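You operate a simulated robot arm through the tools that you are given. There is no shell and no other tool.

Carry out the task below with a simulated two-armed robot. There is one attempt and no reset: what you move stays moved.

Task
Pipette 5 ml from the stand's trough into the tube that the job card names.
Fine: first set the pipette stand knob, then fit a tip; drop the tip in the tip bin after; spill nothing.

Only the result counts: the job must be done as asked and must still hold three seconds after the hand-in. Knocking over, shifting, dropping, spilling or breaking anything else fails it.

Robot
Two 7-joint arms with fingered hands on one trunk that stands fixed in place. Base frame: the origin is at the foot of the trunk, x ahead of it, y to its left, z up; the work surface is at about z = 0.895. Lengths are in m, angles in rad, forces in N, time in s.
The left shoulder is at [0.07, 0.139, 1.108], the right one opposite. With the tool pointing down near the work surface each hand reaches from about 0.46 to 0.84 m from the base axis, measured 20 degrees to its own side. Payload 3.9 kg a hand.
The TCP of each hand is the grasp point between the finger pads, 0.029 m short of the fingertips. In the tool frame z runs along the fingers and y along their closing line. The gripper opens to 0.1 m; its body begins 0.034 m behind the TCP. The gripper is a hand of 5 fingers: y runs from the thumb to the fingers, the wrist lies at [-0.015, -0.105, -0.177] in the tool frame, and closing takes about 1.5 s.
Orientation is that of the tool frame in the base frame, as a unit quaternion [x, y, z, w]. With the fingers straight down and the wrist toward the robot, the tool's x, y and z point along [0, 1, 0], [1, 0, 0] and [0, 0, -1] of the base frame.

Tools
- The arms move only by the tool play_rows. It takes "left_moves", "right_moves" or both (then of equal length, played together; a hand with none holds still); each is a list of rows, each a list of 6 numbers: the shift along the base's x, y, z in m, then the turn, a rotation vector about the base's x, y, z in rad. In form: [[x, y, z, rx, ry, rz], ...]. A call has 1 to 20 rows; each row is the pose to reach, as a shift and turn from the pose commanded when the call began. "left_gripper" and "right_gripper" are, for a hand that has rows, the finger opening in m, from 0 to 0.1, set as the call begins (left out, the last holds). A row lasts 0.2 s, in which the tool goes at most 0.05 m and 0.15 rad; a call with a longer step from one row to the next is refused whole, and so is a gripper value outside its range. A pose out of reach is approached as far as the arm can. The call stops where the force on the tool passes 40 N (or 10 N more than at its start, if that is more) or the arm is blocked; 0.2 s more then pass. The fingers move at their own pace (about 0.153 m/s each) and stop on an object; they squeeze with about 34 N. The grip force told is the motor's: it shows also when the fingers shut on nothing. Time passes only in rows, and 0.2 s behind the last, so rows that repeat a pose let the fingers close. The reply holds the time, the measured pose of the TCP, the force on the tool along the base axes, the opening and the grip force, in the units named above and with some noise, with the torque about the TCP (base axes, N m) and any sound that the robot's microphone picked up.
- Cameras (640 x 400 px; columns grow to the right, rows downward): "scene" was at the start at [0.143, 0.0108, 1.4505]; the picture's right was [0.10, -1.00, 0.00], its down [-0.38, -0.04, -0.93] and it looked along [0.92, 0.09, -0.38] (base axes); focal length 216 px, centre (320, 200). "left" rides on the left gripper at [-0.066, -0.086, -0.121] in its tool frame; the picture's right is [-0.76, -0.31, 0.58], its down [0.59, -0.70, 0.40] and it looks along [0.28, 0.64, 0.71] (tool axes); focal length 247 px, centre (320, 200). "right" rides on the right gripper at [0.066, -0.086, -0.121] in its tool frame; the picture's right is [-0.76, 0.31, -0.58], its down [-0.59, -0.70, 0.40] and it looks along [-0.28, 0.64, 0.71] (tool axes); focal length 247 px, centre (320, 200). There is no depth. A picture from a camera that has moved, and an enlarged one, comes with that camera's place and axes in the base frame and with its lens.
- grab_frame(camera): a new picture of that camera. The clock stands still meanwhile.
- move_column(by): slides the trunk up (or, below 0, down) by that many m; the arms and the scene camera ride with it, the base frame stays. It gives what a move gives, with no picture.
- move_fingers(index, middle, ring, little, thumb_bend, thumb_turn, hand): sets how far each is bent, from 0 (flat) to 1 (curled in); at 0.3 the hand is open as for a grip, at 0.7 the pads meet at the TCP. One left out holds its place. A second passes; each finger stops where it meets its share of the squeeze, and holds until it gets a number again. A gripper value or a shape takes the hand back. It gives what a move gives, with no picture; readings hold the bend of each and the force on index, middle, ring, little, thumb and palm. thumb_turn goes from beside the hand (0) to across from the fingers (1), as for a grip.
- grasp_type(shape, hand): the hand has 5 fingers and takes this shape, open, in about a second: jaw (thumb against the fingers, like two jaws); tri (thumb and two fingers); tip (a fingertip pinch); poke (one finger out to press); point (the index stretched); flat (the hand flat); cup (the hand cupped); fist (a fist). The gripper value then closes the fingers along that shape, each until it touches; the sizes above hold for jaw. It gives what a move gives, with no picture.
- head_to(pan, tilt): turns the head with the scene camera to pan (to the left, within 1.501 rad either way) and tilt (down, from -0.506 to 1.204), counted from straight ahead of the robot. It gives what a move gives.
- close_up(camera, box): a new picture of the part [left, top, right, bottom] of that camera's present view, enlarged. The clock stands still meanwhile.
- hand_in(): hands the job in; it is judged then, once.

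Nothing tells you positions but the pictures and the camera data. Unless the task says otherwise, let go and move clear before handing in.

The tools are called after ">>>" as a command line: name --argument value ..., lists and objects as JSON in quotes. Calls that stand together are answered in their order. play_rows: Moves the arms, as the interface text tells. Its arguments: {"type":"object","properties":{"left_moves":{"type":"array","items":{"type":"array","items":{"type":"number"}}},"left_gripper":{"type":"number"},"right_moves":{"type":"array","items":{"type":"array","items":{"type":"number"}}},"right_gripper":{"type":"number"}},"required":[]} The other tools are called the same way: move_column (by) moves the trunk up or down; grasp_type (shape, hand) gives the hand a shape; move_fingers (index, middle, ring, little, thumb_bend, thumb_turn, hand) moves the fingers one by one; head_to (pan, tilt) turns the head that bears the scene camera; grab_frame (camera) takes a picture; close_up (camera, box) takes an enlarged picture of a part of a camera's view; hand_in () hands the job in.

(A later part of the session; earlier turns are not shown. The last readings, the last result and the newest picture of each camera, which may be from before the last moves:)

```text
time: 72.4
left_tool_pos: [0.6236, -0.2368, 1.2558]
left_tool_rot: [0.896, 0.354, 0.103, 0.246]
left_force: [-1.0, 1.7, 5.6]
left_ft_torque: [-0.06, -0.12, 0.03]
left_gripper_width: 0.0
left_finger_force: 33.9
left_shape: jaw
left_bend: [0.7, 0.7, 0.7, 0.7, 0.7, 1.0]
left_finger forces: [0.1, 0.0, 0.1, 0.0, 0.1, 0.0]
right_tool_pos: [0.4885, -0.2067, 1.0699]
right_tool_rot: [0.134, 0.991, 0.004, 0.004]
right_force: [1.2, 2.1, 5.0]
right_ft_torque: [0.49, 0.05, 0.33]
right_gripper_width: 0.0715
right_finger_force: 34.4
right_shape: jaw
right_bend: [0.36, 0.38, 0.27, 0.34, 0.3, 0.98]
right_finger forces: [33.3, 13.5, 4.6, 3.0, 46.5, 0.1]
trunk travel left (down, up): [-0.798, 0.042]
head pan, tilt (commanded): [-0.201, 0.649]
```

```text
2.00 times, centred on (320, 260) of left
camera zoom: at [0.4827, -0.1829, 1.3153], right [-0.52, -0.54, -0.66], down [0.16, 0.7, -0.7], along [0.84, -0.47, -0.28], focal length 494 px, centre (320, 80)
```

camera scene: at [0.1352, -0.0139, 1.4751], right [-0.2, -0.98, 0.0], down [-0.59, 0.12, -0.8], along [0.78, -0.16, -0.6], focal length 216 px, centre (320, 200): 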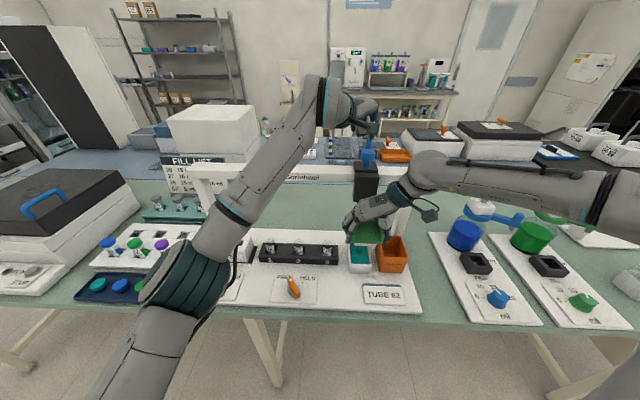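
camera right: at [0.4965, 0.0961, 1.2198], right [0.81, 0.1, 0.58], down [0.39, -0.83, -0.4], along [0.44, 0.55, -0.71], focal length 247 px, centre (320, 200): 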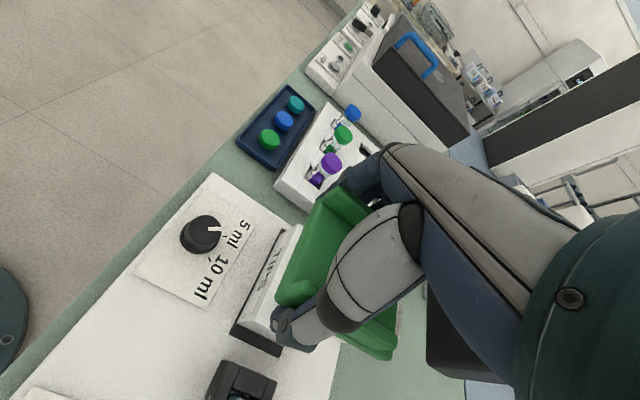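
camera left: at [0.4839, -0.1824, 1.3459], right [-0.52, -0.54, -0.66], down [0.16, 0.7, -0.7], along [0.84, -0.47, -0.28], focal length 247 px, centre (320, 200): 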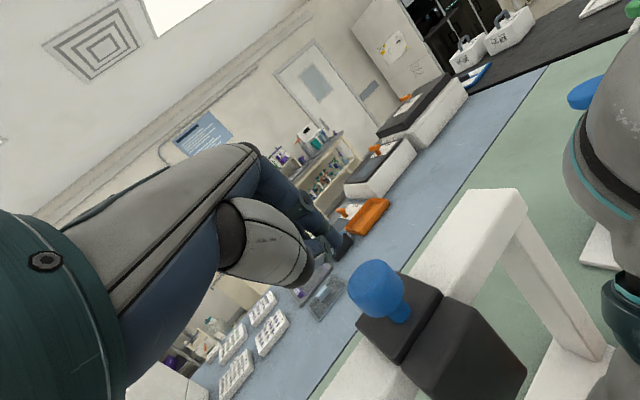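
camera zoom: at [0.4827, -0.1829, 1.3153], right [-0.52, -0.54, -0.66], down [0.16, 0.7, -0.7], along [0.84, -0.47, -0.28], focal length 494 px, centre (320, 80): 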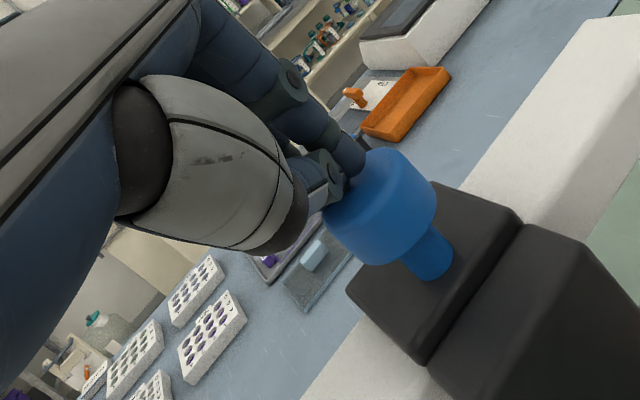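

The fingers are touching the cap (5.6 N). Now I'll press the plunger down in small steps.

>>> play_rows --left_moves '[[0, 0, -0.004, 0, 0, 0], [0, 0, -0.008, 0, 0, 0], [0, 0, -0.012, 0, 0, 0]]'

>>> close_up --camera "left" --box '[200, 160, 440, 360]'

>>> close_up --camera "scene" --box '[330, 110, 410, 190]'

>>> close_up --camera "scene" --box '[340, 225, 380, 275]'

```text
time: 73.2
left_tool_pos: [0.6212, -0.2365, 1.2553]
left_tool_rot: [0.894, 0.352, 0.11, 0.253]
left_force: [-0.8, 2.5, 11.5]
left_ft_torque: [-0.05, -0.17, 0.06]
left_gripper_width: 0.0
left_finger_force: 34.1
left_shape: jaw
left_bend: [0.7, 0.7, 0.7, 0.7, 0.7, 1.0]
left_finger forces: [0.0, 27.4, 0.0, 0.1, 0.0, 0.0]
right_tool_pos: [0.4885, -0.2072, 1.0714]
right_tool_rot: [0.134, 0.991, 0.004, 0.007]
right_force: [-0.5, 0.3, 5.0]
right_ft_torque: [0.41, 0.14, 0.33]
right_gripper_width: 0.0716
right_finger_force: 33.6
right_shape: jaw
right_bend: [0.36, 0.38, 0.27, 0.34, 0.3, 0.99]
right_finger forces: [33.1, 13.6, 4.6, 2.9, 46.6, 0.0]
trunk travel left (down, up): [-0.798, 0.042]
head pan, tilt (commanded): [-0.201, 0.649]
stopped in row 3 (left hand): the force on the tool passed its limit at 42 N (the readings are from after the stop); the commanded pose is now the measured one
```

```text
2.00 times, centred on (320, 260) of left
camera zoom: at [0.4804, -0.1818, 1.3104], right [-0.51, -0.54, -0.67], down [0.18, 0.69, -0.7], along [0.84, -0.47, -0.26], focal length 494 px, centre (320, 80)
```

zoom: 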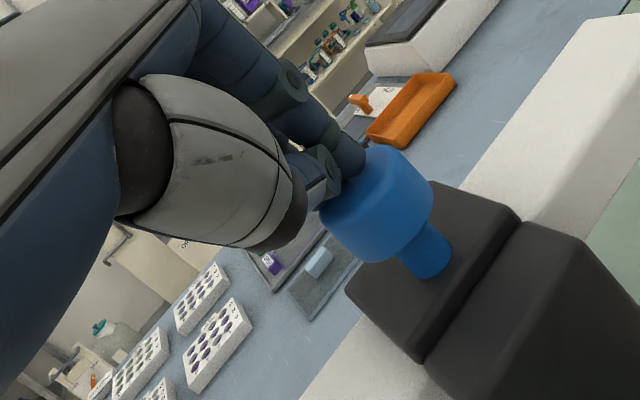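

```text
5.00 times, centred on (370, 150) of scene
camera zoom: at [0.1333, -0.0143, 1.475], right [-0.2, -0.98, 0.0], down [-0.59, 0.12, -0.8], along [0.78, -0.16, -0.6], focal length 1078 px, centre (70, 450)
```

zoom: 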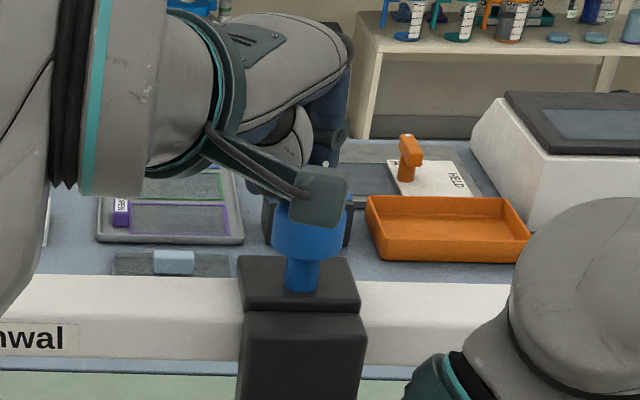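

```text
8.00 times, centred on (360, 250) of scene
camera zoom: at [0.1333, -0.0143, 1.475], right [-0.2, -0.98, 0.0], down [-0.59, 0.12, -0.8], along [0.78, -0.16, -0.6], focal length 1725 px, centre (0, -200)
```

zoom: 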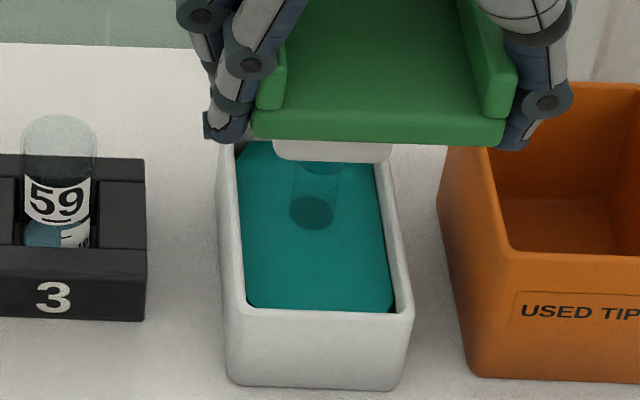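

The plunger did not move even at 42 N, so it isn't a simple press in this state. I'll back the left hand off a little, raise the tip out of the liquid and see whether anything was drawn.

>>> play_rows --left_moves '[[0, 0, 0.01, 0, 0, 0], [0, 0, 0.02, 0, 0, 0], [0, 0, 0.03, 0, 0, 0], [0, 0, 0.03, 0, 0, 0]]' --right_moves '[[0, 0, 0, 0, 0, 0], [0, 0, 0.008, 0, 0, 0], [0, 0, 0.016, 0, 0, 0], [0, 0, 0.024, 0, 0, 0]]'

>>> close_up --camera "scene" --box '[340, 225, 380, 275]'

>>> close_up --camera "left" --box '[280, 200, 520, 400]'

```text
time: 74.2
left_tool_pos: [0.6224, -0.2362, 1.2815]
left_tool_rot: [0.895, 0.353, 0.108, 0.251]
left_force: [0.2, -0.9, -0.2]
left_ft_torque: [0.01, 0.01, 0.0]
left_gripper_width: 0.0001
left_finger_force: 34.1
left_shape: jaw
left_bend: [0.7, 0.7, 0.7, 0.7, 0.7, 1.0]
left_finger forces: [0.0, 0.0, 0.1, 0.1, 0.0, 0.0]
right_tool_pos: [0.488, -0.2079, 1.0959]
right_tool_rot: [0.134, 0.991, 0.004, 0.006]
right_force: [-4.8, 5.5, 4.2]
right_ft_torque: [0.49, 0.07, 0.42]
right_gripper_width: 0.0717
right_finger_force: 34.1
right_shape: jaw
right_bend: [0.36, 0.38, 0.27, 0.34, 0.3, 0.98]
right_finger forces: [33.8, 14.1, 4.8, 2.7, 45.0, 0.1]
trunk travel left (down, up): [-0.798, 0.042]
head pan, tilt (commanded): [-0.201, 0.649]
```

```text
8.00 times, centred on (360, 250) of scene
camera zoom: at [0.1338, -0.0141, 1.4752], right [-0.2, -0.98, 0.0], down [-0.59, 0.12, -0.8], along [0.78, -0.16, -0.6], focal length 1725 px, centre (0, -200)
```

zoom: 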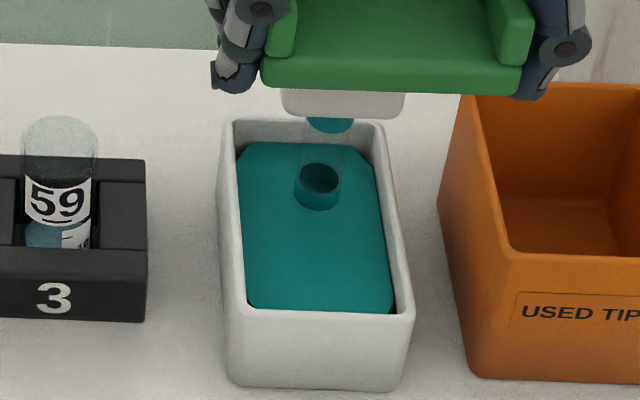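

```text
2.00 times, centred on (400, 300) of left
camera zoom: at [0.4811, -0.1813, 1.3388], right [-0.51, -0.54, -0.66], down [0.17, 0.69, -0.7], along [0.84, -0.47, -0.27], focal length 494 px, centre (160, 0)
```

zoom: 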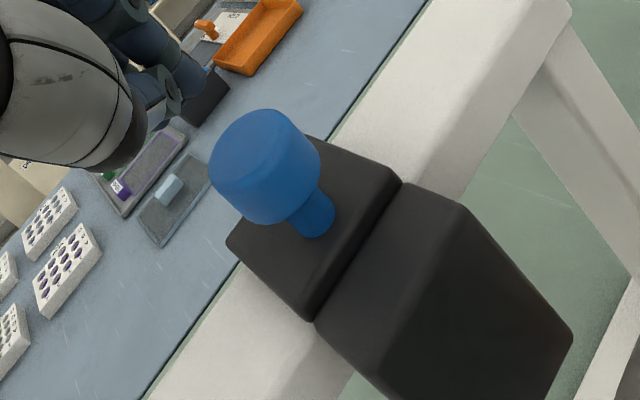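

The tip is still empty. The plunger resisting a press suggests it may need to be pulled up to draw (and pushed down to dispense). I'll lift the left hand, turn it straight down and open it to try gripping the plunger cap from above.

>>> play_rows --left_moves '[[0, 0, 0.03, 0, 0, 0], [0, 0, 0.06, 0.05, 0.05, 0], [0.003, -0.003, 0.07, 0.14, 0.14, 0], [0.006, -0.006, 0.07, 0.23, 0.23, 0], [0.01, -0.009, 0.07, 0.32, 0.32, 0], [0.0126, -0.0108, 0.07, 0.3928, 0.39, 0]]' --left_gripper 0.065

>>> close_up --camera "scene" --box '[300, 60, 420, 200]'

>>> grab_frame --camera "left"

```text
time: 75.6
left_tool_pos: [0.5558, -0.1897, 1.3223]
left_tool_rot: [0.925, 0.38, -0.009, 0.01]
left_force: [0.6, 0.4, 0.1]
left_ft_torque: [-0.02, -0.03, 0.02]
left_gripper_width: 0.0652
left_finger_force: 0.1
left_shape: jaw
left_bend: [0.41, 0.37, 0.27, 0.42, 0.3, 0.99]
left_finger forces: [0.1, 0.0, 0.0, 0.0, 0.0, 0.0]
left hand out of reach, approached as far as the arm can: row 3, 4, 5, 6
right_tool_pos: [0.4885, -0.2087, 1.0956]
right_tool_rot: [0.133, 0.991, 0.004, 0.005]
right_force: [-7.1, 4.4, 5.0]
right_ft_torque: [0.55, 0.04, 0.41]
right_gripper_width: 0.0711
right_finger_force: 33.8
right_shape: jaw
right_bend: [0.36, 0.38, 0.27, 0.34, 0.3, 0.98]
right_finger forces: [34.1, 14.1, 4.4, 2.9, 45.1, 0.1]
trunk travel left (down, up): [-0.798, 0.042]
head pan, tilt (commanded): [-0.201, 0.649]
```

```text
2.86 times, centred on (360, 130) of scene
camera zoom: at [0.1342, -0.0144, 1.4752], right [-0.2, -0.98, 0.0], down [-0.59, 0.12, -0.8], along [0.78, -0.16, -0.6], focal length 616 px, centre (206, 400)
```

zoom: 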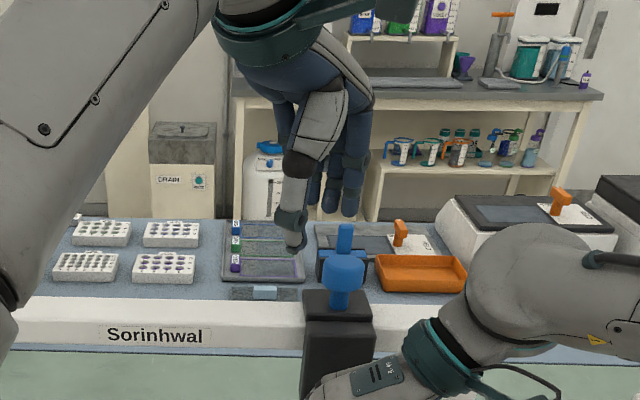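

```text
taken
camera left: at [0.4503, -0.1714, 1.4438], right [-0.76, -0.33, -0.56], down [-0.08, 0.9, -0.42], along [0.65, -0.28, -0.71], focal length 247 px, centre (320, 200)
```

left: 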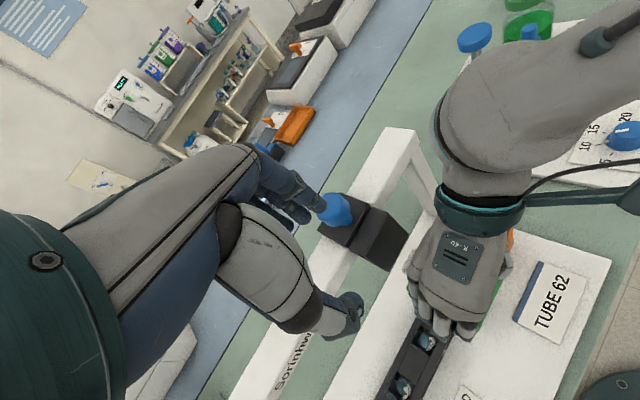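

A vertical approach is out of the left arm's reach there, but a 22° tilt is within it. I'll tilt accordingly and position the open fingers above the plunger cap.

>>> play_rows --left_moves '[[0.015, -0.01, -0.01, -0.07, -0.07, 0], [0.035, -0.025, -0.02, -0.14, -0.14, 0], [0.055, -0.04, -0.03, -0.21, -0.21, 0], [0.07, -0.05, -0.04, -0.2734, -0.2696, 0], [0.0772, -0.0553, -0.05, -0.2734, -0.2696, 0]]'

>>> close_up --camera "scene" --box '[310, 80, 430, 200]'

>>> grab_frame --camera "left"

```text
time: 76.8
left_tool_pos: [0.6222, -0.2652, 1.266]
left_tool_rot: [0.913, 0.36, 0.074, 0.176]
left_force: [-0.9, 0.2, 0.6]
left_ft_torque: [0.02, 0.01, -0.03]
left_gripper_width: 0.0651
left_finger_force: 0.1
left_shape: jaw
left_bend: [0.41, 0.37, 0.27, 0.42, 0.3, 0.99]
left_finger forces: [0.0, 0.0, 0.0, 0.0, 0.0, 0.0]
right_tool_pos: [0.4889, -0.2085, 1.0957]
right_tool_rot: [0.134, 0.991, 0.005, 0.006]
right_force: [-4.3, 5.6, 4.4]
right_ft_torque: [0.51, 0.06, 0.43]
right_gripper_width: 0.0713
right_finger_force: 33.3
right_shape: jaw
right_bend: [0.36, 0.38, 0.27, 0.34, 0.3, 0.98]
right_finger forces: [34.3, 14.3, 4.6, 3.1, 44.4, 0.1]
trunk travel left (down, up): [-0.798, 0.042]
head pan, tilt (commanded): [-0.201, 0.649]
```

```text
3.33 times, centred on (370, 140) of scene
camera zoom: at [0.1337, -0.015, 1.4753], right [-0.2, -0.98, 0.0], down [-0.59, 0.12, -0.8], along [0.78, -0.16, -0.6], focal length 719 px, centre (153, 400)
```

zoom: 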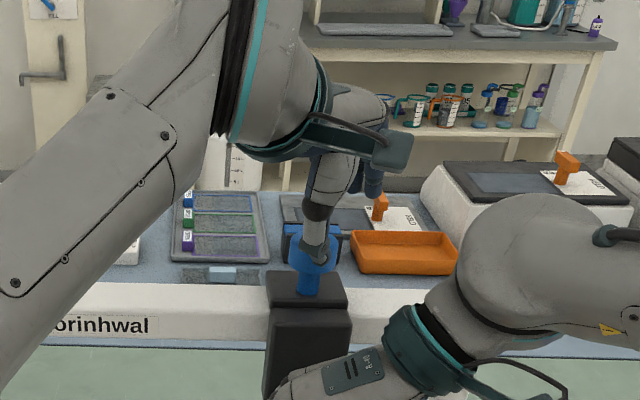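

```text
taken
camera left: at [0.4878, -0.2187, 1.3449], right [-0.59, -0.46, -0.66], down [0.09, 0.77, -0.63], along [0.8, -0.43, -0.42], focal length 247 px, centre (320, 200)
```

left: 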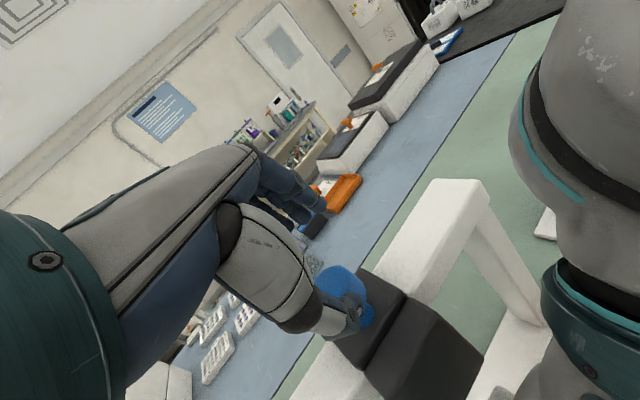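

The hand needs to be 3 cm further left so it can come down onto the cap along its tilted axis. I'll shift, then advance along the tool axis until the fingers surround the cap.

>>> play_rows --left_moves '[[0.001, 0.015, 0.005, 0, 0, 0], [0.001, 0.03, 0, 0, 0, 0], [0.005, 0.026, -0.014, 0, 0, 0], [0.009, 0.022, -0.028, 0, 0, 0], [0.012, 0.019, -0.038, 0, 0, 0]]'

>>> close_up --camera "left" --box '[220, 180, 440, 360]'

>>> close_up --camera "scene" --box '[330, 110, 410, 190]'

```text
time: 78.0
left_tool_pos: [0.6325, -0.2459, 1.2267]
left_tool_rot: [0.913, 0.36, 0.076, 0.175]
left_force: [-0.8, 0.1, 0.9]
left_ft_torque: [0.01, 0.03, 0.01]
left_gripper_width: 0.0651
left_finger_force: 0.1
left_shape: jaw
left_bend: [0.41, 0.37, 0.27, 0.42, 0.3, 0.99]
left_finger forces: [0.0, 0.1, 0.1, 0.0, 1.3, 0.0]
right_tool_pos: [0.489, -0.2091, 1.0964]
right_tool_rot: [0.134, 0.991, 0.003, 0.006]
right_force: [-3.8, 3.9, 4.9]
right_ft_torque: [0.54, 0.04, 0.46]
right_gripper_width: 0.0712
right_finger_force: 34.3
right_shape: jaw
right_bend: [0.36, 0.38, 0.27, 0.34, 0.3, 0.98]
right_finger forces: [34.3, 14.3, 4.5, 2.9, 45.1, 0.0]
trunk travel left (down, up): [-0.798, 0.042]
head pan, tilt (commanded): [-0.201, 0.649]
```

```text
2.22 times, centred on (330, 270) of left
camera zoom: at [0.4999, -0.1994, 1.3065], right [-0.59, -0.46, -0.66], down [0.09, 0.77, -0.63], along [0.8, -0.43, -0.42], focal length 549 px, centre (298, 44)
```

zoom: 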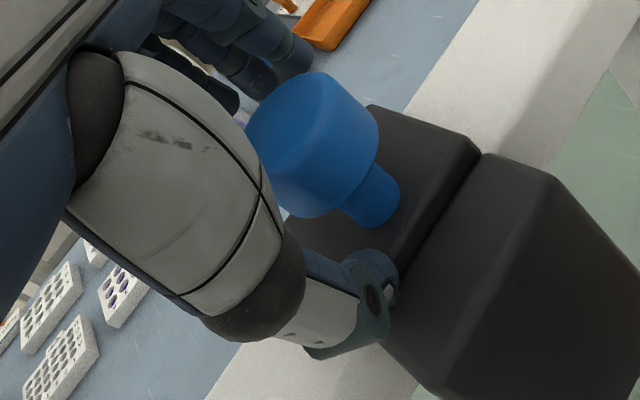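

```text
5.00 times, centred on (370, 150) of scene
camera zoom: at [0.1337, -0.0141, 1.4753], right [-0.2, -0.98, 0.0], down [-0.59, 0.12, -0.8], along [0.78, -0.16, -0.6], focal length 1078 px, centre (70, 450)
```

zoom: 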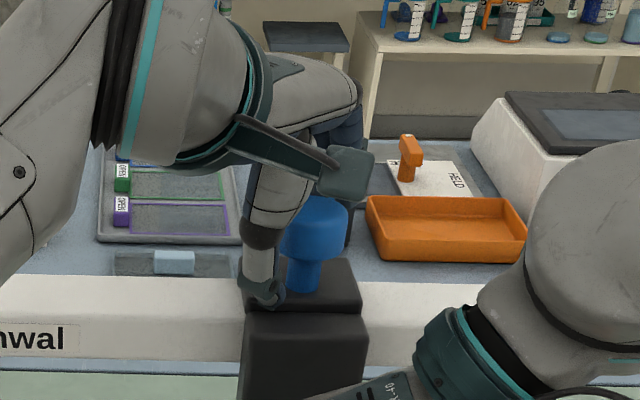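

The cap is between thumb and fingers, with the thumb just touching the block. I'll close on the cap.

>>> play_rows --left_moves '[[0, 0, 0.001, 0, 0, 0], [0, 0, 0.002, 0, 0, 0], [0, 0, 0.002, 0, 0, 0], [0, 0, 0.002, 0, 0, 0], [0, 0, 0.002, 0, 0, 0], [0, 0, 0.002, 0, 0, 0]]' --left_gripper 0.02

>>> close_up --camera "left" --box '[220, 180, 440, 360]'

>>> close_up --camera "scene" --box '[330, 110, 410, 190]'

```text
time: 79.4
left_tool_pos: [0.6328, -0.2465, 1.228]
left_tool_rot: [0.913, 0.36, 0.074, 0.176]
left_force: [-5.7, -1.6, -2.7]
left_ft_torque: [0.47, 0.5, -0.02]
left_gripper_width: 0.027
left_finger_force: 33.4
left_shape: jaw
left_bend: [0.58, 0.71, 0.7, 0.7, 0.38, 0.98]
left_finger forces: [22.9, 7.8, 0.1, 0.0, 35.2, 0.0]
right_tool_pos: [0.489, -0.2078, 1.095]
right_tool_rot: [0.134, 0.991, 0.003, 0.006]
right_force: [-1.7, 6.3, 5.6]
right_ft_torque: [0.56, 0.06, 0.35]
right_gripper_width: 0.0712
right_finger_force: 33.6
right_shape: jaw
right_bend: [0.36, 0.38, 0.27, 0.34, 0.3, 0.98]
right_finger forces: [35.4, 14.7, 4.8, 3.2, 44.1, 0.1]
trunk travel left (down, up): [-0.798, 0.042]
head pan, tilt (commanded): [-0.201, 0.649]
```

```text
2.22 times, centred on (330, 270) of left
camera zoom: at [0.4998, -0.2, 1.308], right [-0.6, -0.46, -0.66], down [0.09, 0.77, -0.63], along [0.8, -0.43, -0.42], focal length 549 px, centre (298, 44)
```

zoom: 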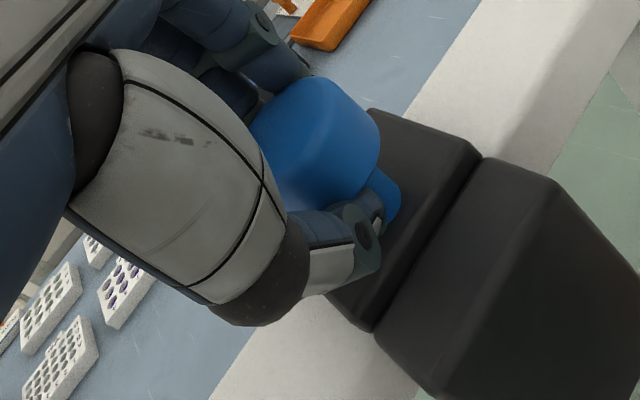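

```text
5.00 times, centred on (370, 150) of scene
camera zoom: at [0.1335, -0.0143, 1.4752], right [-0.2, -0.98, 0.0], down [-0.59, 0.12, -0.8], along [0.78, -0.16, -0.6], focal length 1078 px, centre (70, 450)
```

zoom: 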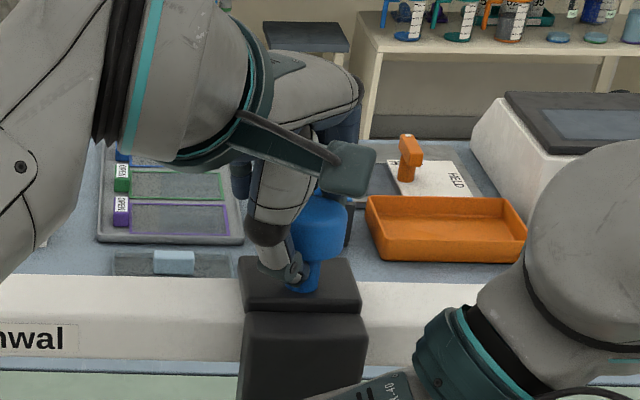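

I have the plunger cap gripped, the thumb hooked beneath it. I'll dip the tip again first, so that a successful pull would draw from the trough.

>>> play_rows --right_moves '[[0, 0, -0.008, 0, 0, 0], [0, 0, -0.016, 0, 0, 0], [0, 0, -0.024, 0, 0, 0], [0, 0, -0.027, 0, 0, 0]]'

>>> play_rows --left_moves '[[0, 0, 0.003, 0, 0, 0], [0, 0, 0.006, 0, 0, 0]]'

>>> close_up --camera "left" --box '[220, 180, 440, 360]'

>>> close_up --camera "scene" --box '[340, 225, 380, 275]'

```text
time: 80.4
left_tool_pos: [0.6333, -0.2462, 1.2285]
left_tool_rot: [0.914, 0.36, 0.074, 0.175]
left_force: [-7.2, -0.2, -3.5]
left_ft_torque: [0.52, 0.55, -0.06]
left_gripper_width: 0.027
left_finger_force: 33.8
left_shape: jaw
left_bend: [0.58, 0.71, 0.7, 0.7, 0.37, 0.98]
left_finger forces: [22.8, 7.6, 0.0, 0.0, 37.1, 0.0]
right_tool_pos: [0.4885, -0.2076, 1.0672]
right_tool_rot: [0.134, 0.991, 0.004, 0.005]
right_force: [0.9, 3.3, 6.1]
right_ft_torque: [0.61, 0.04, 0.33]
right_gripper_width: 0.0712
right_finger_force: 34.0
right_shape: jaw
right_bend: [0.36, 0.38, 0.27, 0.34, 0.3, 0.99]
right_finger forces: [35.0, 14.2, 4.5, 3.0, 45.3, 0.0]
trunk travel left (down, up): [-0.798, 0.042]
head pan, tilt (commanded): [-0.201, 0.649]
```

```text
time: 81.0
left_tool_pos: [0.6355, -0.2468, 1.2301]
left_tool_rot: [0.914, 0.36, 0.073, 0.172]
left_force: [-8.0, -0.9, -26.1]
left_ft_torque: [0.53, 0.52, -0.07]
left_gripper_width: 0.0267
left_finger_force: 33.2
left_shape: jaw
left_bend: [0.6, 0.71, 0.7, 0.7, 0.37, 0.98]
left_finger forces: [21.2, 6.4, 0.1, 0.0, 37.3, 0.1]
right_tool_pos: [0.4886, -0.2088, 1.0663]
right_tool_rot: [0.133, 0.991, 0.004, 0.005]
right_force: [-4.7, 8.3, 5.5]
right_ft_torque: [0.54, 0.01, 0.4]
right_gripper_width: 0.0713
right_finger_force: 33.5
right_shape: jaw
right_bend: [0.36, 0.38, 0.27, 0.34, 0.3, 0.98]
right_finger forces: [35.2, 14.4, 4.7, 3.0, 43.8, 0.1]
trunk travel left (down, up): [-0.798, 0.042]
head pan, tilt (commanded): [-0.201, 0.649]
```

```text
2.22 times, centred on (330, 270) of left
camera zoom: at [0.5017, -0.2012, 1.3108], right [-0.6, -0.46, -0.66], down [0.09, 0.78, -0.62], along [0.8, -0.43, -0.43], focal length 549 px, centre (298, 44)
```

zoom: 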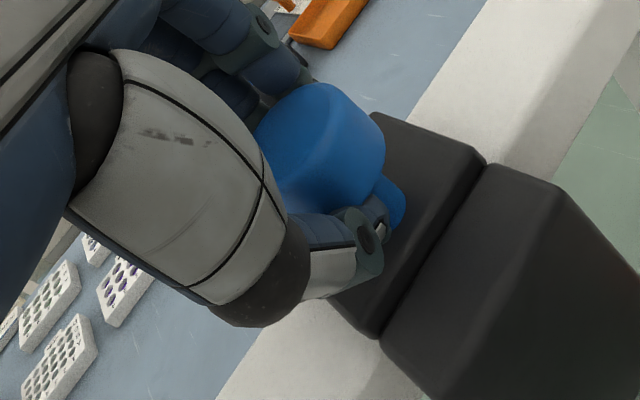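

```text
8.00 times, centred on (360, 250) of scene
camera zoom: at [0.1351, -0.0155, 1.4747], right [-0.2, -0.98, 0.0], down [-0.59, 0.12, -0.8], along [0.78, -0.16, -0.6], focal length 1725 px, centre (0, -200)
```

zoom: 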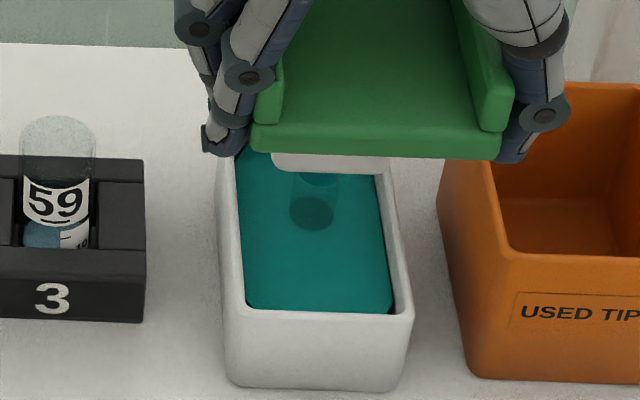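

The plunger doesn't move up either (26 N), so it seems locked while the lever is at FREE; probably the lever must be at HELD for the plunger to work. I'll let go of the plunger, back the left hand away, and see if it can reach the lever.

>>> play_rows --left_moves '[[0, 0, -0.004, 0, 0, 0], [0, 0, -0.005, 0, 0, 0], [0, 0, -0.005, 0, 0, 0], [0, 0, -0.005, 0, 0, 0], [0, 0, -0.005, 0, 0, 0]]' --left_gripper 0.065

>>> play_rows --left_moves '[[-0.004, 0.004, 0.014, 0, 0, 0], [-0.008, 0.008, 0.028, 0, 0, 0], [-0.012, 0.013, 0.045, 0, 0, 0], [-0.02, 0.03, 0.07, 0, 0, 0], [-0.04, 0.07, 0.09, 0, 0, 0], [-0.06, 0.11, 0.1, 0, 0, 0], [-0.08, 0.15, 0.1, 0, 0, 0], [-0.1, 0.19, 0.1, 0, 0, 0], [-0.12, 0.23, 0.09, 0, 0, 0]]'

>>> grab_frame --camera "scene"

```text
time: 82.2
left_tool_pos: [0.6339, -0.2455, 1.2288]
left_tool_rot: [0.913, 0.36, 0.075, 0.176]
left_force: [1.0, 0.6, 0.2]
left_ft_torque: [0.02, 0.03, -0.04]
left_gripper_width: 0.0651
left_finger_force: 0.0
left_shape: jaw
left_bend: [0.41, 0.37, 0.27, 0.43, 0.31, 0.99]
left_finger forces: [0.0, 0.0, 0.0, 0.1, 0.5, 0.1]
right_tool_pos: [0.4881, -0.2082, 1.0682]
right_tool_rot: [0.134, 0.991, 0.004, 0.005]
right_force: [-3.1, 3.0, 5.9]
right_ft_torque: [0.54, 0.06, 0.4]
right_gripper_width: 0.0712
right_finger_force: 34.3
right_shape: jaw
right_bend: [0.36, 0.38, 0.27, 0.34, 0.3, 0.98]
right_finger forces: [34.4, 14.0, 4.4, 2.8, 45.8, 0.0]
trunk travel left (down, up): [-0.798, 0.042]
head pan, tilt (commanded): [-0.201, 0.649]
```

```text
time: 84.2
left_tool_pos: [0.5147, -0.0134, 1.3198]
left_tool_rot: [0.913, 0.36, 0.074, 0.176]
left_force: [-0.4, 0.7, -0.4]
left_ft_torque: [0.01, 0.02, 0.0]
left_gripper_width: 0.0649
left_finger_force: 0.1
left_shape: jaw
left_bend: [0.41, 0.37, 0.27, 0.43, 0.3, 0.99]
left_finger forces: [0.0, 0.0, 0.0, 0.2, 0.1, 0.1]
right_tool_pos: [0.4886, -0.2066, 1.0682]
right_tool_rot: [0.134, 0.991, 0.003, 0.006]
right_force: [-2.5, 2.5, 6.0]
right_ft_torque: [0.58, 0.04, 0.37]
right_gripper_width: 0.0712
right_finger_force: 34.1
right_shape: jaw
right_bend: [0.36, 0.38, 0.27, 0.34, 0.3, 0.98]
right_finger forces: [34.4, 13.8, 4.4, 2.9, 46.9, 0.0]
trunk travel left (down, up): [-0.798, 0.042]
head pan, tilt (commanded): [-0.201, 0.649]
```

```text
taken
camera scene: at [0.134, -0.0126, 1.4753], right [-0.2, -0.98, 0.0], down [-0.59, 0.12, -0.8], along [0.78, -0.16, -0.6], focal length 216 px, centre (320, 200)
```

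scene: 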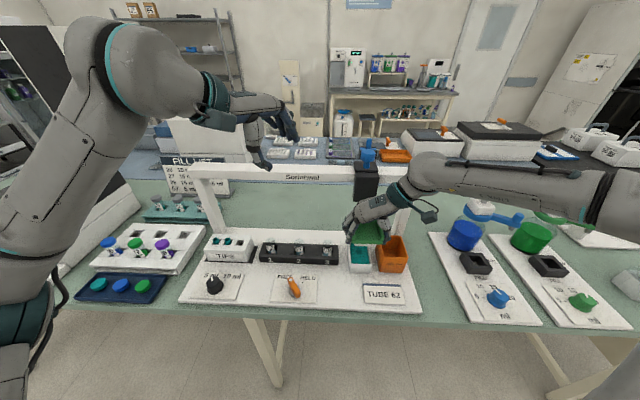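

Now I'll turn the left hand straight down with its wrist to the left and lower it toward the lever area, just left of the lever, to test reach.

>>> play_rows --left_moves '[[0, 0.012, -0.03, 0.067, 0.039, -0.097], [0, 0.025, -0.06, 0.134, 0.078, -0.193], [0, 0.037, -0.09, 0.201, 0.118, -0.29], [0, 0.05, -0.12, 0.268, 0.157, -0.387], [0, 0.063, -0.15, 0.335, 0.196, -0.4834], [0, 0.063, -0.19, 0.335, 0.196, -0.4834], [0, 0.063, -0.23, 0.335, 0.196, -0.4834], [0, 0.063, -0.27, 0.335, 0.196, -0.4834], [0, 0.063, -0.3, 0.335, 0.196, -0.4834]]' --left_gripper 0.0

>>> grab_frame --camera "scene"

>>> grab_frame --camera "left"

```text
time: 86.2
left_tool_pos: [0.5121, 0.0465, 1.017]
left_tool_rot: [0.991, 0.131, 0.001, -0.002]
left_force: [0.1, -0.7, 0.2]
left_ft_torque: [-0.02, 0.03, -0.01]
left_gripper_width: 0.0001
left_finger_force: 33.5
left_shape: jaw
left_bend: [0.7, 0.7, 0.7, 0.7, 0.7, 1.0]
left_finger forces: [0.0, 0.0, 0.0, 0.1, 0.0, 0.0]
right_tool_pos: [0.4885, -0.2073, 1.0678]
right_tool_rot: [0.133, 0.991, 0.004, 0.006]
right_force: [-3.0, 3.1, 5.0]
right_ft_torque: [0.55, 0.05, 0.35]
right_gripper_width: 0.0713
right_finger_force: 33.8
right_shape: jaw
right_bend: [0.36, 0.38, 0.27, 0.34, 0.3, 0.98]
right_finger forces: [34.6, 14.1, 4.5, 2.9, 45.8, 0.0]
trunk travel left (down, up): [-0.798, 0.042]
head pan, tilt (commanded): [-0.201, 0.649]
```

```text
taken
camera scene: at [0.1342, -0.0144, 1.4752], right [-0.2, -0.98, 0.0], down [-0.59, 0.12, -0.8], along [0.78, -0.16, -0.6], focal length 216 px, centre (320, 200)
```

scene: 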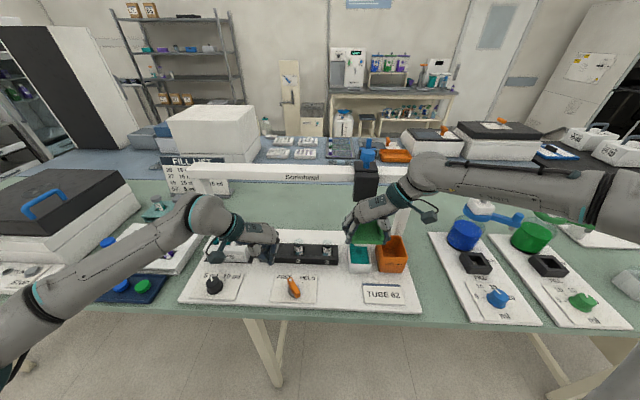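

```text
taken
camera left: at [0.427, 0.112, 1.1372], right [-0.81, 0.1, -0.58], down [0.39, 0.83, -0.4], along [0.44, -0.55, -0.71], focal length 247 px, centre (320, 200)
```

left: 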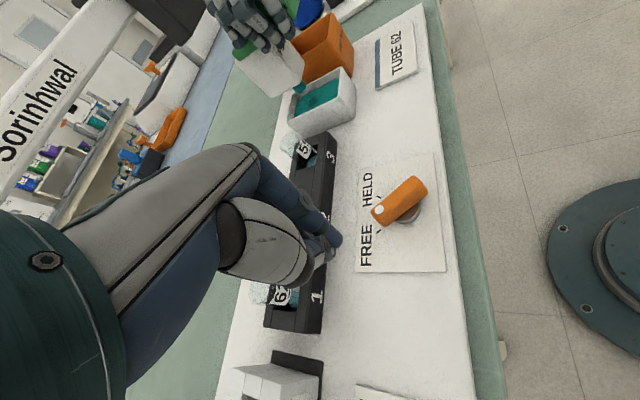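

The left hand reaches this area comfortably. I'll zoom in to see the lever and my fingertips.

>>> close_up --camera "left" --box '[270, 140, 450, 300]'

>>> close_up --camera "scene" --box '[240, 200, 340, 310]'

```text
2.50 times, centred on (360, 220) of left
camera zoom: at [0.427, 0.112, 1.1372], right [-0.81, 0.1, -0.58], down [0.39, 0.83, -0.4], along [0.44, -0.55, -0.71], focal length 617 px, centre (220, 150)
```

zoom: 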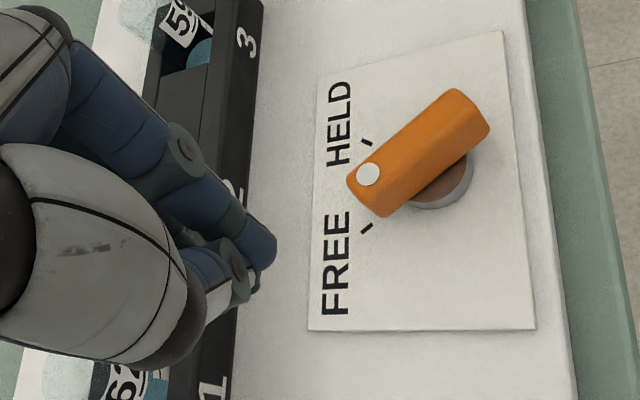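

```text
3.64 times, centred on (290, 255) of scene
camera zoom: at [0.1342, -0.0144, 1.4752], right [-0.2, -0.98, 0.0], down [-0.59, 0.12, -0.8], along [0.78, -0.16, -0.6], focal length 784 px, centre (429, 0)
```

zoom: 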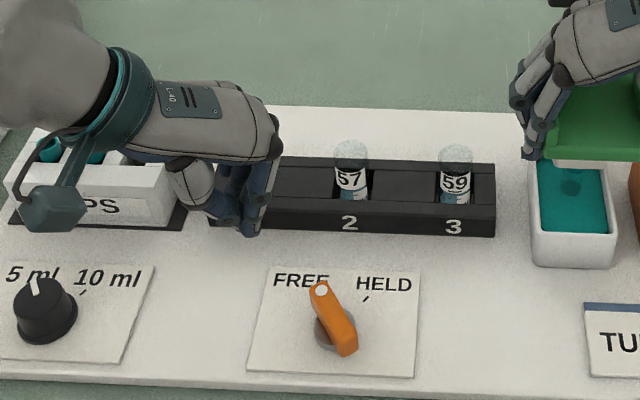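

The lever's dot end is near (0.487, -0.002, 0.937), pivot near (0.468, -0.002). I'll place the closed left fingers just left of the dot end at lever height, before pushing it right to HELD.

>>> play_rows --left_moves '[[-0.01, 0, -0.015, 0, 0, 0], [-0.02, 0, -0.03, 0, 0, 0], [-0.02, 0, -0.045, 0, 0, 0], [-0.02, 0, -0.06, 0, 0, 0]]'

>>> close_up --camera "left" --box '[270, 140, 450, 300]'

>>> close_up --camera "scene" --box '[240, 220, 340, 320]'

```text
time: 87.2
left_tool_pos: [0.492, 0.0465, 0.9576]
left_tool_rot: [0.992, 0.13, 0.0, -0.001]
left_force: [0.2, -1.2, -0.1]
left_ft_torque: [0.02, 0.05, 0.0]
left_gripper_width: 0.0002
left_finger_force: 34.2
left_shape: jaw
left_bend: [0.7, 0.7, 0.7, 0.7, 0.7, 1.0]
left_finger forces: [0.0, 0.0, 0.0, 0.0, 0.0, 0.0]
right_tool_pos: [0.4883, -0.207, 1.0667]
right_tool_rot: [0.134, 0.991, 0.003, 0.006]
right_force: [-3.9, 2.5, 6.0]
right_ft_torque: [0.59, 0.03, 0.34]
right_gripper_width: 0.0712
right_finger_force: 35.1
right_shape: jaw
right_bend: [0.36, 0.38, 0.27, 0.34, 0.3, 0.98]
right_finger forces: [34.5, 14.1, 4.4, 2.8, 45.7, 0.0]
trunk travel left (down, up): [-0.798, 0.042]
head pan, tilt (commanded): [-0.201, 0.649]
```

```text
2.50 times, centred on (360, 220) of left
camera zoom: at [0.4073, 0.113, 1.079], right [-0.81, 0.1, -0.58], down [0.39, 0.83, -0.4], along [0.44, -0.54, -0.71], focal length 617 px, centre (220, 150)
```

zoom: 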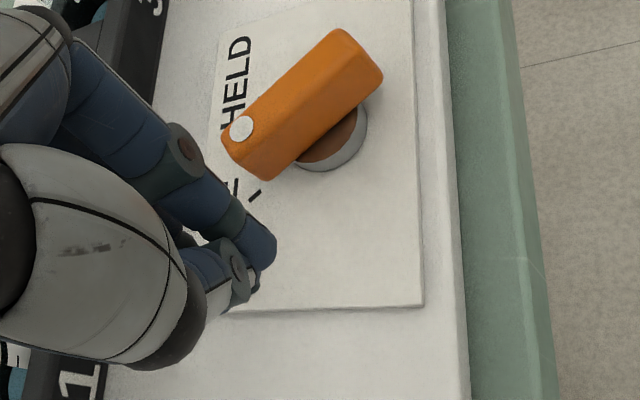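

```text
4.00 times, centred on (290, 270) of scene
camera zoom: at [0.1341, -0.0145, 1.4752], right [-0.2, -0.98, 0.0], down [-0.59, 0.12, -0.8], along [0.78, -0.16, -0.6], focal length 862 px, centre (440, -80)
```

zoom: 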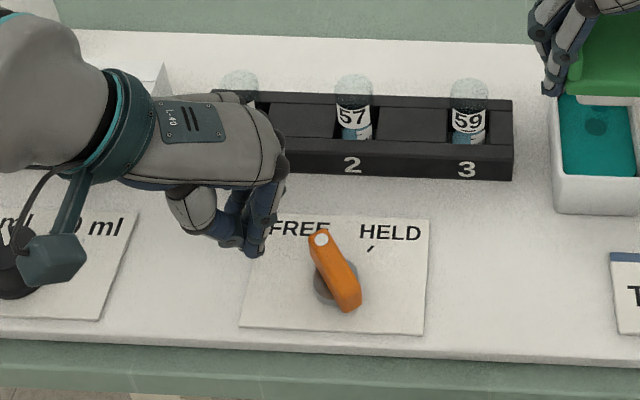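

The front fingertip is at about (0.492, 0.044), level with the lever's dot end. I'll shift 8 mm toward me and push slowly to the right.

>>> play_rows --left_moves '[[-0.008, 0, 0, 0, 0, 0], [-0.008, -0.01, 0, 0, 0, 0], [-0.008, -0.02, 0, 0, 0, 0], [-0.008, -0.027, 0, 0, 0, 0], [-0.008, -0.033, 0, 0, 0, 0]]'

>>> close_up --camera "scene" --box '[240, 220, 340, 320]'

>>> close_up --camera "left" --box '[270, 140, 450, 300]'

```text
time: 88.4
left_tool_pos: [0.4843, 0.0144, 0.958]
left_tool_rot: [0.992, 0.13, 0.001, -0.001]
left_force: [0.0, -0.8, -0.7]
left_ft_torque: [0.01, 0.0, 0.01]
left_gripper_width: 0.0001
left_finger_force: 34.1
left_shape: jaw
left_bend: [0.7, 0.7, 0.7, 0.7, 0.7, 1.0]
left_finger forces: [0.0, 0.0, 0.0, 0.0, 0.0, 0.0]
right_tool_pos: [0.4884, -0.2089, 1.0671]
right_tool_rot: [0.134, 0.991, 0.003, 0.006]
right_force: [-3.0, 3.4, 4.9]
right_ft_torque: [0.57, 0.03, 0.36]
right_gripper_width: 0.0713
right_finger_force: 33.8
right_shape: jaw
right_bend: [0.36, 0.38, 0.27, 0.34, 0.3, 0.98]
right_finger forces: [34.5, 14.1, 4.4, 2.8, 45.8, 0.0]
trunk travel left (down, up): [-0.798, 0.042]
head pan, tilt (commanded): [-0.201, 0.649]
```

```text
4.00 times, centred on (290, 270) of scene
camera zoom: at [0.1341, -0.0146, 1.4752], right [-0.2, -0.98, 0.0], down [-0.59, 0.12, -0.8], along [0.78, -0.16, -0.6], focal length 862 px, centre (440, -80)
```

zoom: 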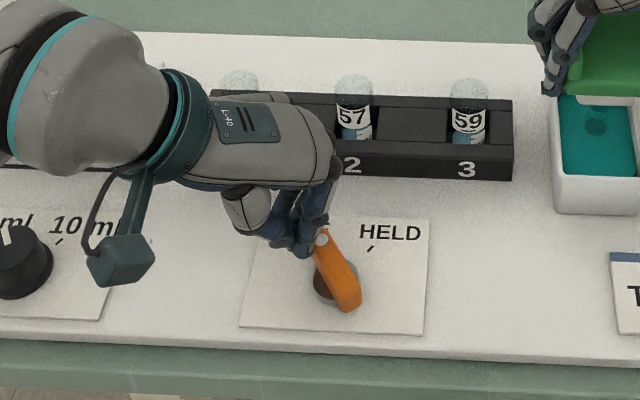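

```text
2.50 times, centred on (360, 220) of left
camera zoom: at [0.3999, 0.0799, 1.0795], right [-0.81, 0.1, -0.58], down [0.39, 0.83, -0.4], along [0.44, -0.54, -0.71], focal length 617 px, centre (220, 150)
```

zoom: 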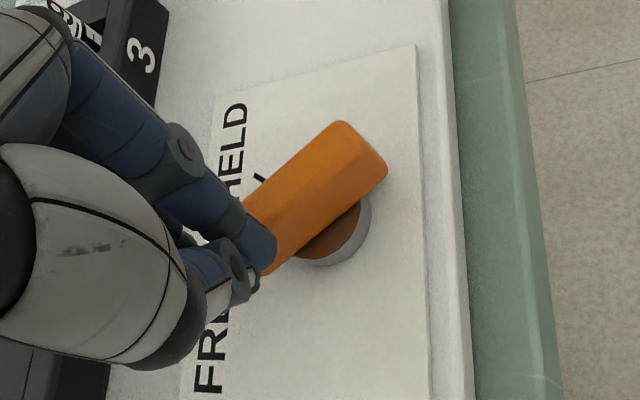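

The fingers are now against the dot end. Pushing it to the right in small steps.

>>> play_rows --left_moves '[[0, -0.005, 0, 0, 0, 0], [0, -0.01, 0, 0, 0, 0], [0, -0.015, 0, 0, 0, 0], [0, -0.02, 0, 0, 0, 0]]'

>>> close_up --camera "scene" --box '[240, 220, 340, 320]'

>>> close_up --camera "left" --box '[270, 140, 450, 300]'

```text
time: 89.4
left_tool_pos: [0.4866, -0.0044, 0.9596]
left_tool_rot: [0.991, 0.13, 0.001, 0.0]
left_force: [-1.0, 0.5, 0.5]
left_ft_torque: [0.03, -0.02, -0.01]
left_gripper_width: 0.0002
left_finger_force: 33.9
left_shape: jaw
left_bend: [0.7, 0.7, 0.7, 0.7, 0.7, 1.0]
left_finger forces: [0.0, 0.0, 0.1, 0.0, 0.0, 0.1]
right_tool_pos: [0.4885, -0.2081, 1.0669]
right_tool_rot: [0.134, 0.991, 0.004, 0.006]
right_force: [-2.2, 3.9, 5.9]
right_ft_torque: [0.56, 0.09, 0.36]
right_gripper_width: 0.0715
right_finger_force: 34.7
right_shape: jaw
right_bend: [0.36, 0.38, 0.27, 0.34, 0.3, 0.98]
right_finger forces: [34.4, 14.1, 4.4, 2.9, 45.9, 0.0]
trunk travel left (down, up): [-0.798, 0.042]
head pan, tilt (commanded): [-0.201, 0.649]
```

```text
4.00 times, centred on (290, 270) of scene
camera zoom: at [0.1341, -0.0145, 1.4752], right [-0.2, -0.98, 0.0], down [-0.59, 0.12, -0.8], along [0.78, -0.16, -0.6], focal length 862 px, centre (440, -80)
```

zoom: 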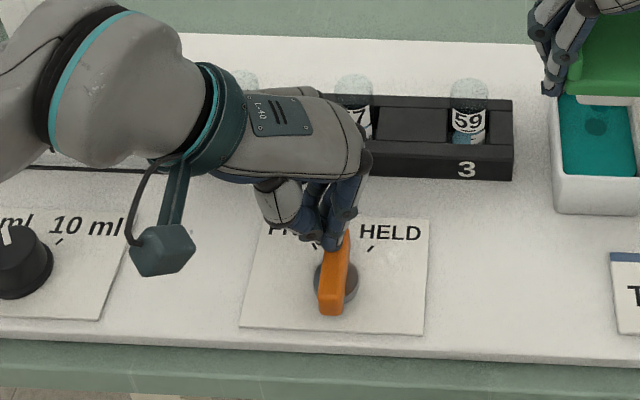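

```text
2.50 times, centred on (360, 220) of left
camera zoom: at [0.401, 0.0604, 1.0799], right [-0.81, 0.1, -0.58], down [0.39, 0.83, -0.4], along [0.44, -0.55, -0.71], focal length 617 px, centre (220, 150)
```

zoom: 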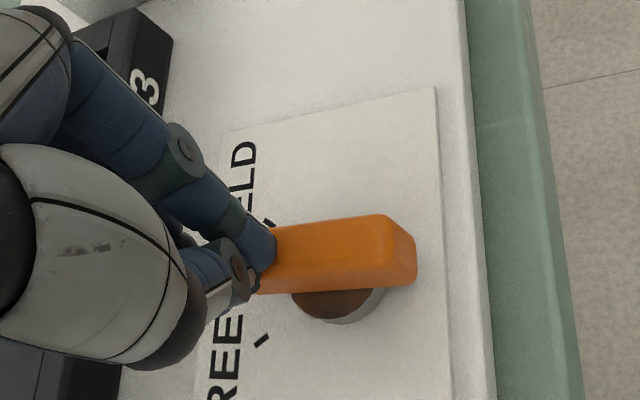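

The lever is turning easily and is midway. I'll push further to reach HELD.

>>> play_rows --left_moves '[[0, -0.004, 0, 0, 0, 0], [0, -0.008, 0, 0, 0, 0], [0, -0.012, 0, 0, 0, 0], [0, -0.016, 0, 0, 0, 0]]'

>>> close_up --camera "scene" --box '[240, 220, 340, 320]'

>>> close_up --camera "left" --box '[270, 140, 450, 300]'

```text
time: 90.4
left_tool_pos: [0.4874, -0.0182, 0.9586]
left_tool_rot: [0.991, 0.133, 0.002, 0.0]
left_force: [8.3, 14.8, 1.7]
left_ft_torque: [0.38, -0.23, -0.01]
left_gripper_width: 0.0004
left_finger_force: 34.1
left_shape: jaw
left_bend: [0.7, 0.7, 0.7, 0.7, 0.7, 1.0]
left_finger forces: [0.0, 0.0, 0.0, 0.1, 0.1, 0.0]
right_tool_pos: [0.4897, -0.2056, 1.0682]
right_tool_rot: [0.135, 0.991, 0.003, 0.005]
right_force: [-6.5, -0.7, 6.9]
right_ft_torque: [0.65, -0.02, 0.38]
right_gripper_width: 0.0714
right_finger_force: 33.8
right_shape: jaw
right_bend: [0.36, 0.38, 0.27, 0.34, 0.3, 0.98]
right_finger forces: [33.4, 13.3, 4.1, 2.5, 48.2, 0.0]
trunk travel left (down, up): [-0.798, 0.042]
head pan, tilt (commanded): [-0.201, 0.649]
```

```text
4.00 times, centred on (290, 270) of scene
camera zoom: at [0.135, -0.012, 1.4752], right [-0.2, -0.98, 0.0], down [-0.59, 0.12, -0.8], along [0.78, -0.16, -0.6], focal length 862 px, centre (440, -80)
```

zoom: 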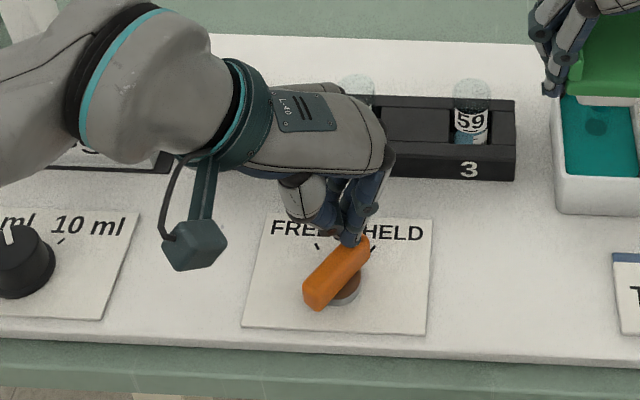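

```text
2.50 times, centred on (360, 220) of left
camera zoom: at [0.4018, 0.0471, 1.0793], right [-0.81, 0.1, -0.58], down [0.39, 0.83, -0.4], along [0.44, -0.54, -0.71], focal length 617 px, centre (220, 150)
```

zoom: 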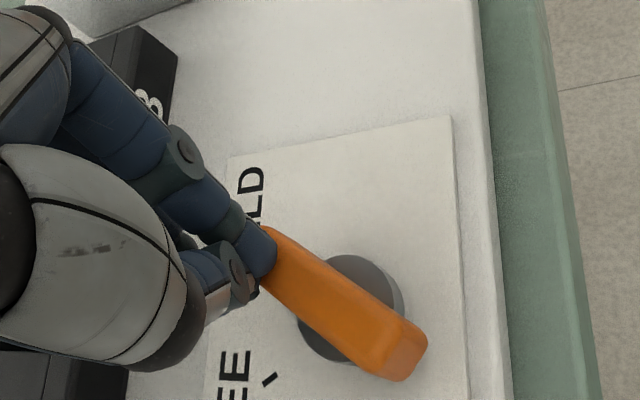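

The lever is now at HELD against its stop. I'll back the left hand off it and lift, then test gently with the right hand whether the head is now locked.

>>> play_rows --left_moves '[[0, 0.01, 0, 0, 0, 0], [0, 0.03, 0, 0, 0, 0], [0.005, 0.045, 0.03, 0, 0, 0], [0.01, 0.045, 0.07, 0, 0, 0], [0.015, 0.045, 0.11, 0, 0, 0], [0.015, 0.045, 0.15, 0, 0, 0]]'

>>> play_rows --right_moves '[[0, 0, 0.002, 0, 0, 0], [0, 0, 0.004, 0, 0, 0]]'

>>> close_up --camera "scene" --box '[240, 220, 420, 320]'

```text
time: 91.8
left_tool_pos: [0.5012, 0.0258, 1.1073]
left_tool_rot: [0.992, 0.13, 0.0, -0.001]
left_force: [0.7, -0.5, -0.1]
left_ft_torque: [0.04, 0.02, 0.0]
left_gripper_width: 0.0
left_finger_force: 34.0
left_shape: jaw
left_bend: [0.7, 0.7, 0.7, 0.7, 0.7, 1.0]
left_finger forces: [0.0, 0.0, 0.0, 0.1, 0.0, 0.0]
right_tool_pos: [0.4898, -0.2078, 1.0666]
right_tool_rot: [0.134, 0.991, 0.004, 0.006]
right_force: [-2.9, 2.3, 6.5]
right_ft_torque: [0.54, 0.05, 0.41]
right_gripper_width: 0.0712
right_finger_force: 33.8
right_shape: jaw
right_bend: [0.36, 0.38, 0.27, 0.34, 0.3, 0.98]
right_finger forces: [34.2, 14.0, 4.4, 2.9, 45.8, 0.1]
trunk travel left (down, up): [-0.798, 0.042]
head pan, tilt (commanded): [-0.201, 0.649]
```

```text
time: 92.4
left_tool_pos: [0.5009, 0.0248, 1.1064]
left_tool_rot: [0.991, 0.131, 0.001, -0.001]
left_force: [-0.4, 0.5, 0.5]
left_ft_torque: [-0.03, -0.03, 0.01]
left_gripper_width: 0.0
left_finger_force: 34.3
left_shape: jaw
left_bend: [0.7, 0.7, 0.7, 0.7, 0.7, 1.0]
left_finger forces: [0.0, 0.0, 0.1, 0.1, 0.0, 0.1]
right_tool_pos: [0.4892, -0.2083, 1.0718]
right_tool_rot: [0.134, 0.991, 0.004, 0.006]
right_force: [-3.4, 2.3, 5.8]
right_ft_torque: [0.53, 0.04, 0.39]
right_gripper_width: 0.071
right_finger_force: 33.9
right_shape: jaw
right_bend: [0.36, 0.38, 0.27, 0.34, 0.3, 0.98]
right_finger forces: [34.0, 14.0, 4.6, 3.0, 46.0, 0.0]
trunk travel left (down, up): [-0.798, 0.042]
head pan, tilt (commanded): [-0.201, 0.649]
```

```text
3.56 times, centred on (330, 270) of scene
camera zoom: at [0.1341, -0.0147, 1.4752], right [-0.2, -0.98, 0.0], down [-0.59, 0.12, -0.8], along [0.78, -0.16, -0.6], focal length 767 px, centre (284, -49)
```

zoom: 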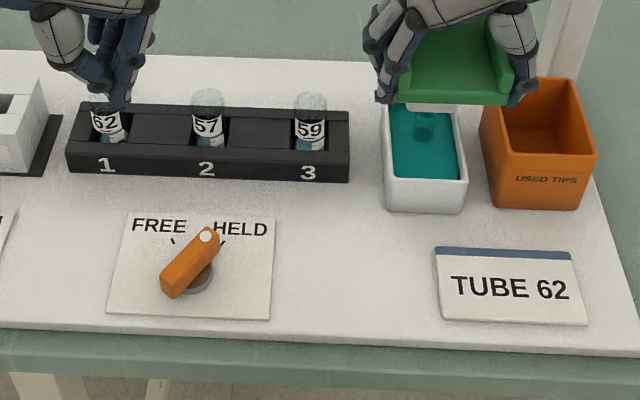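

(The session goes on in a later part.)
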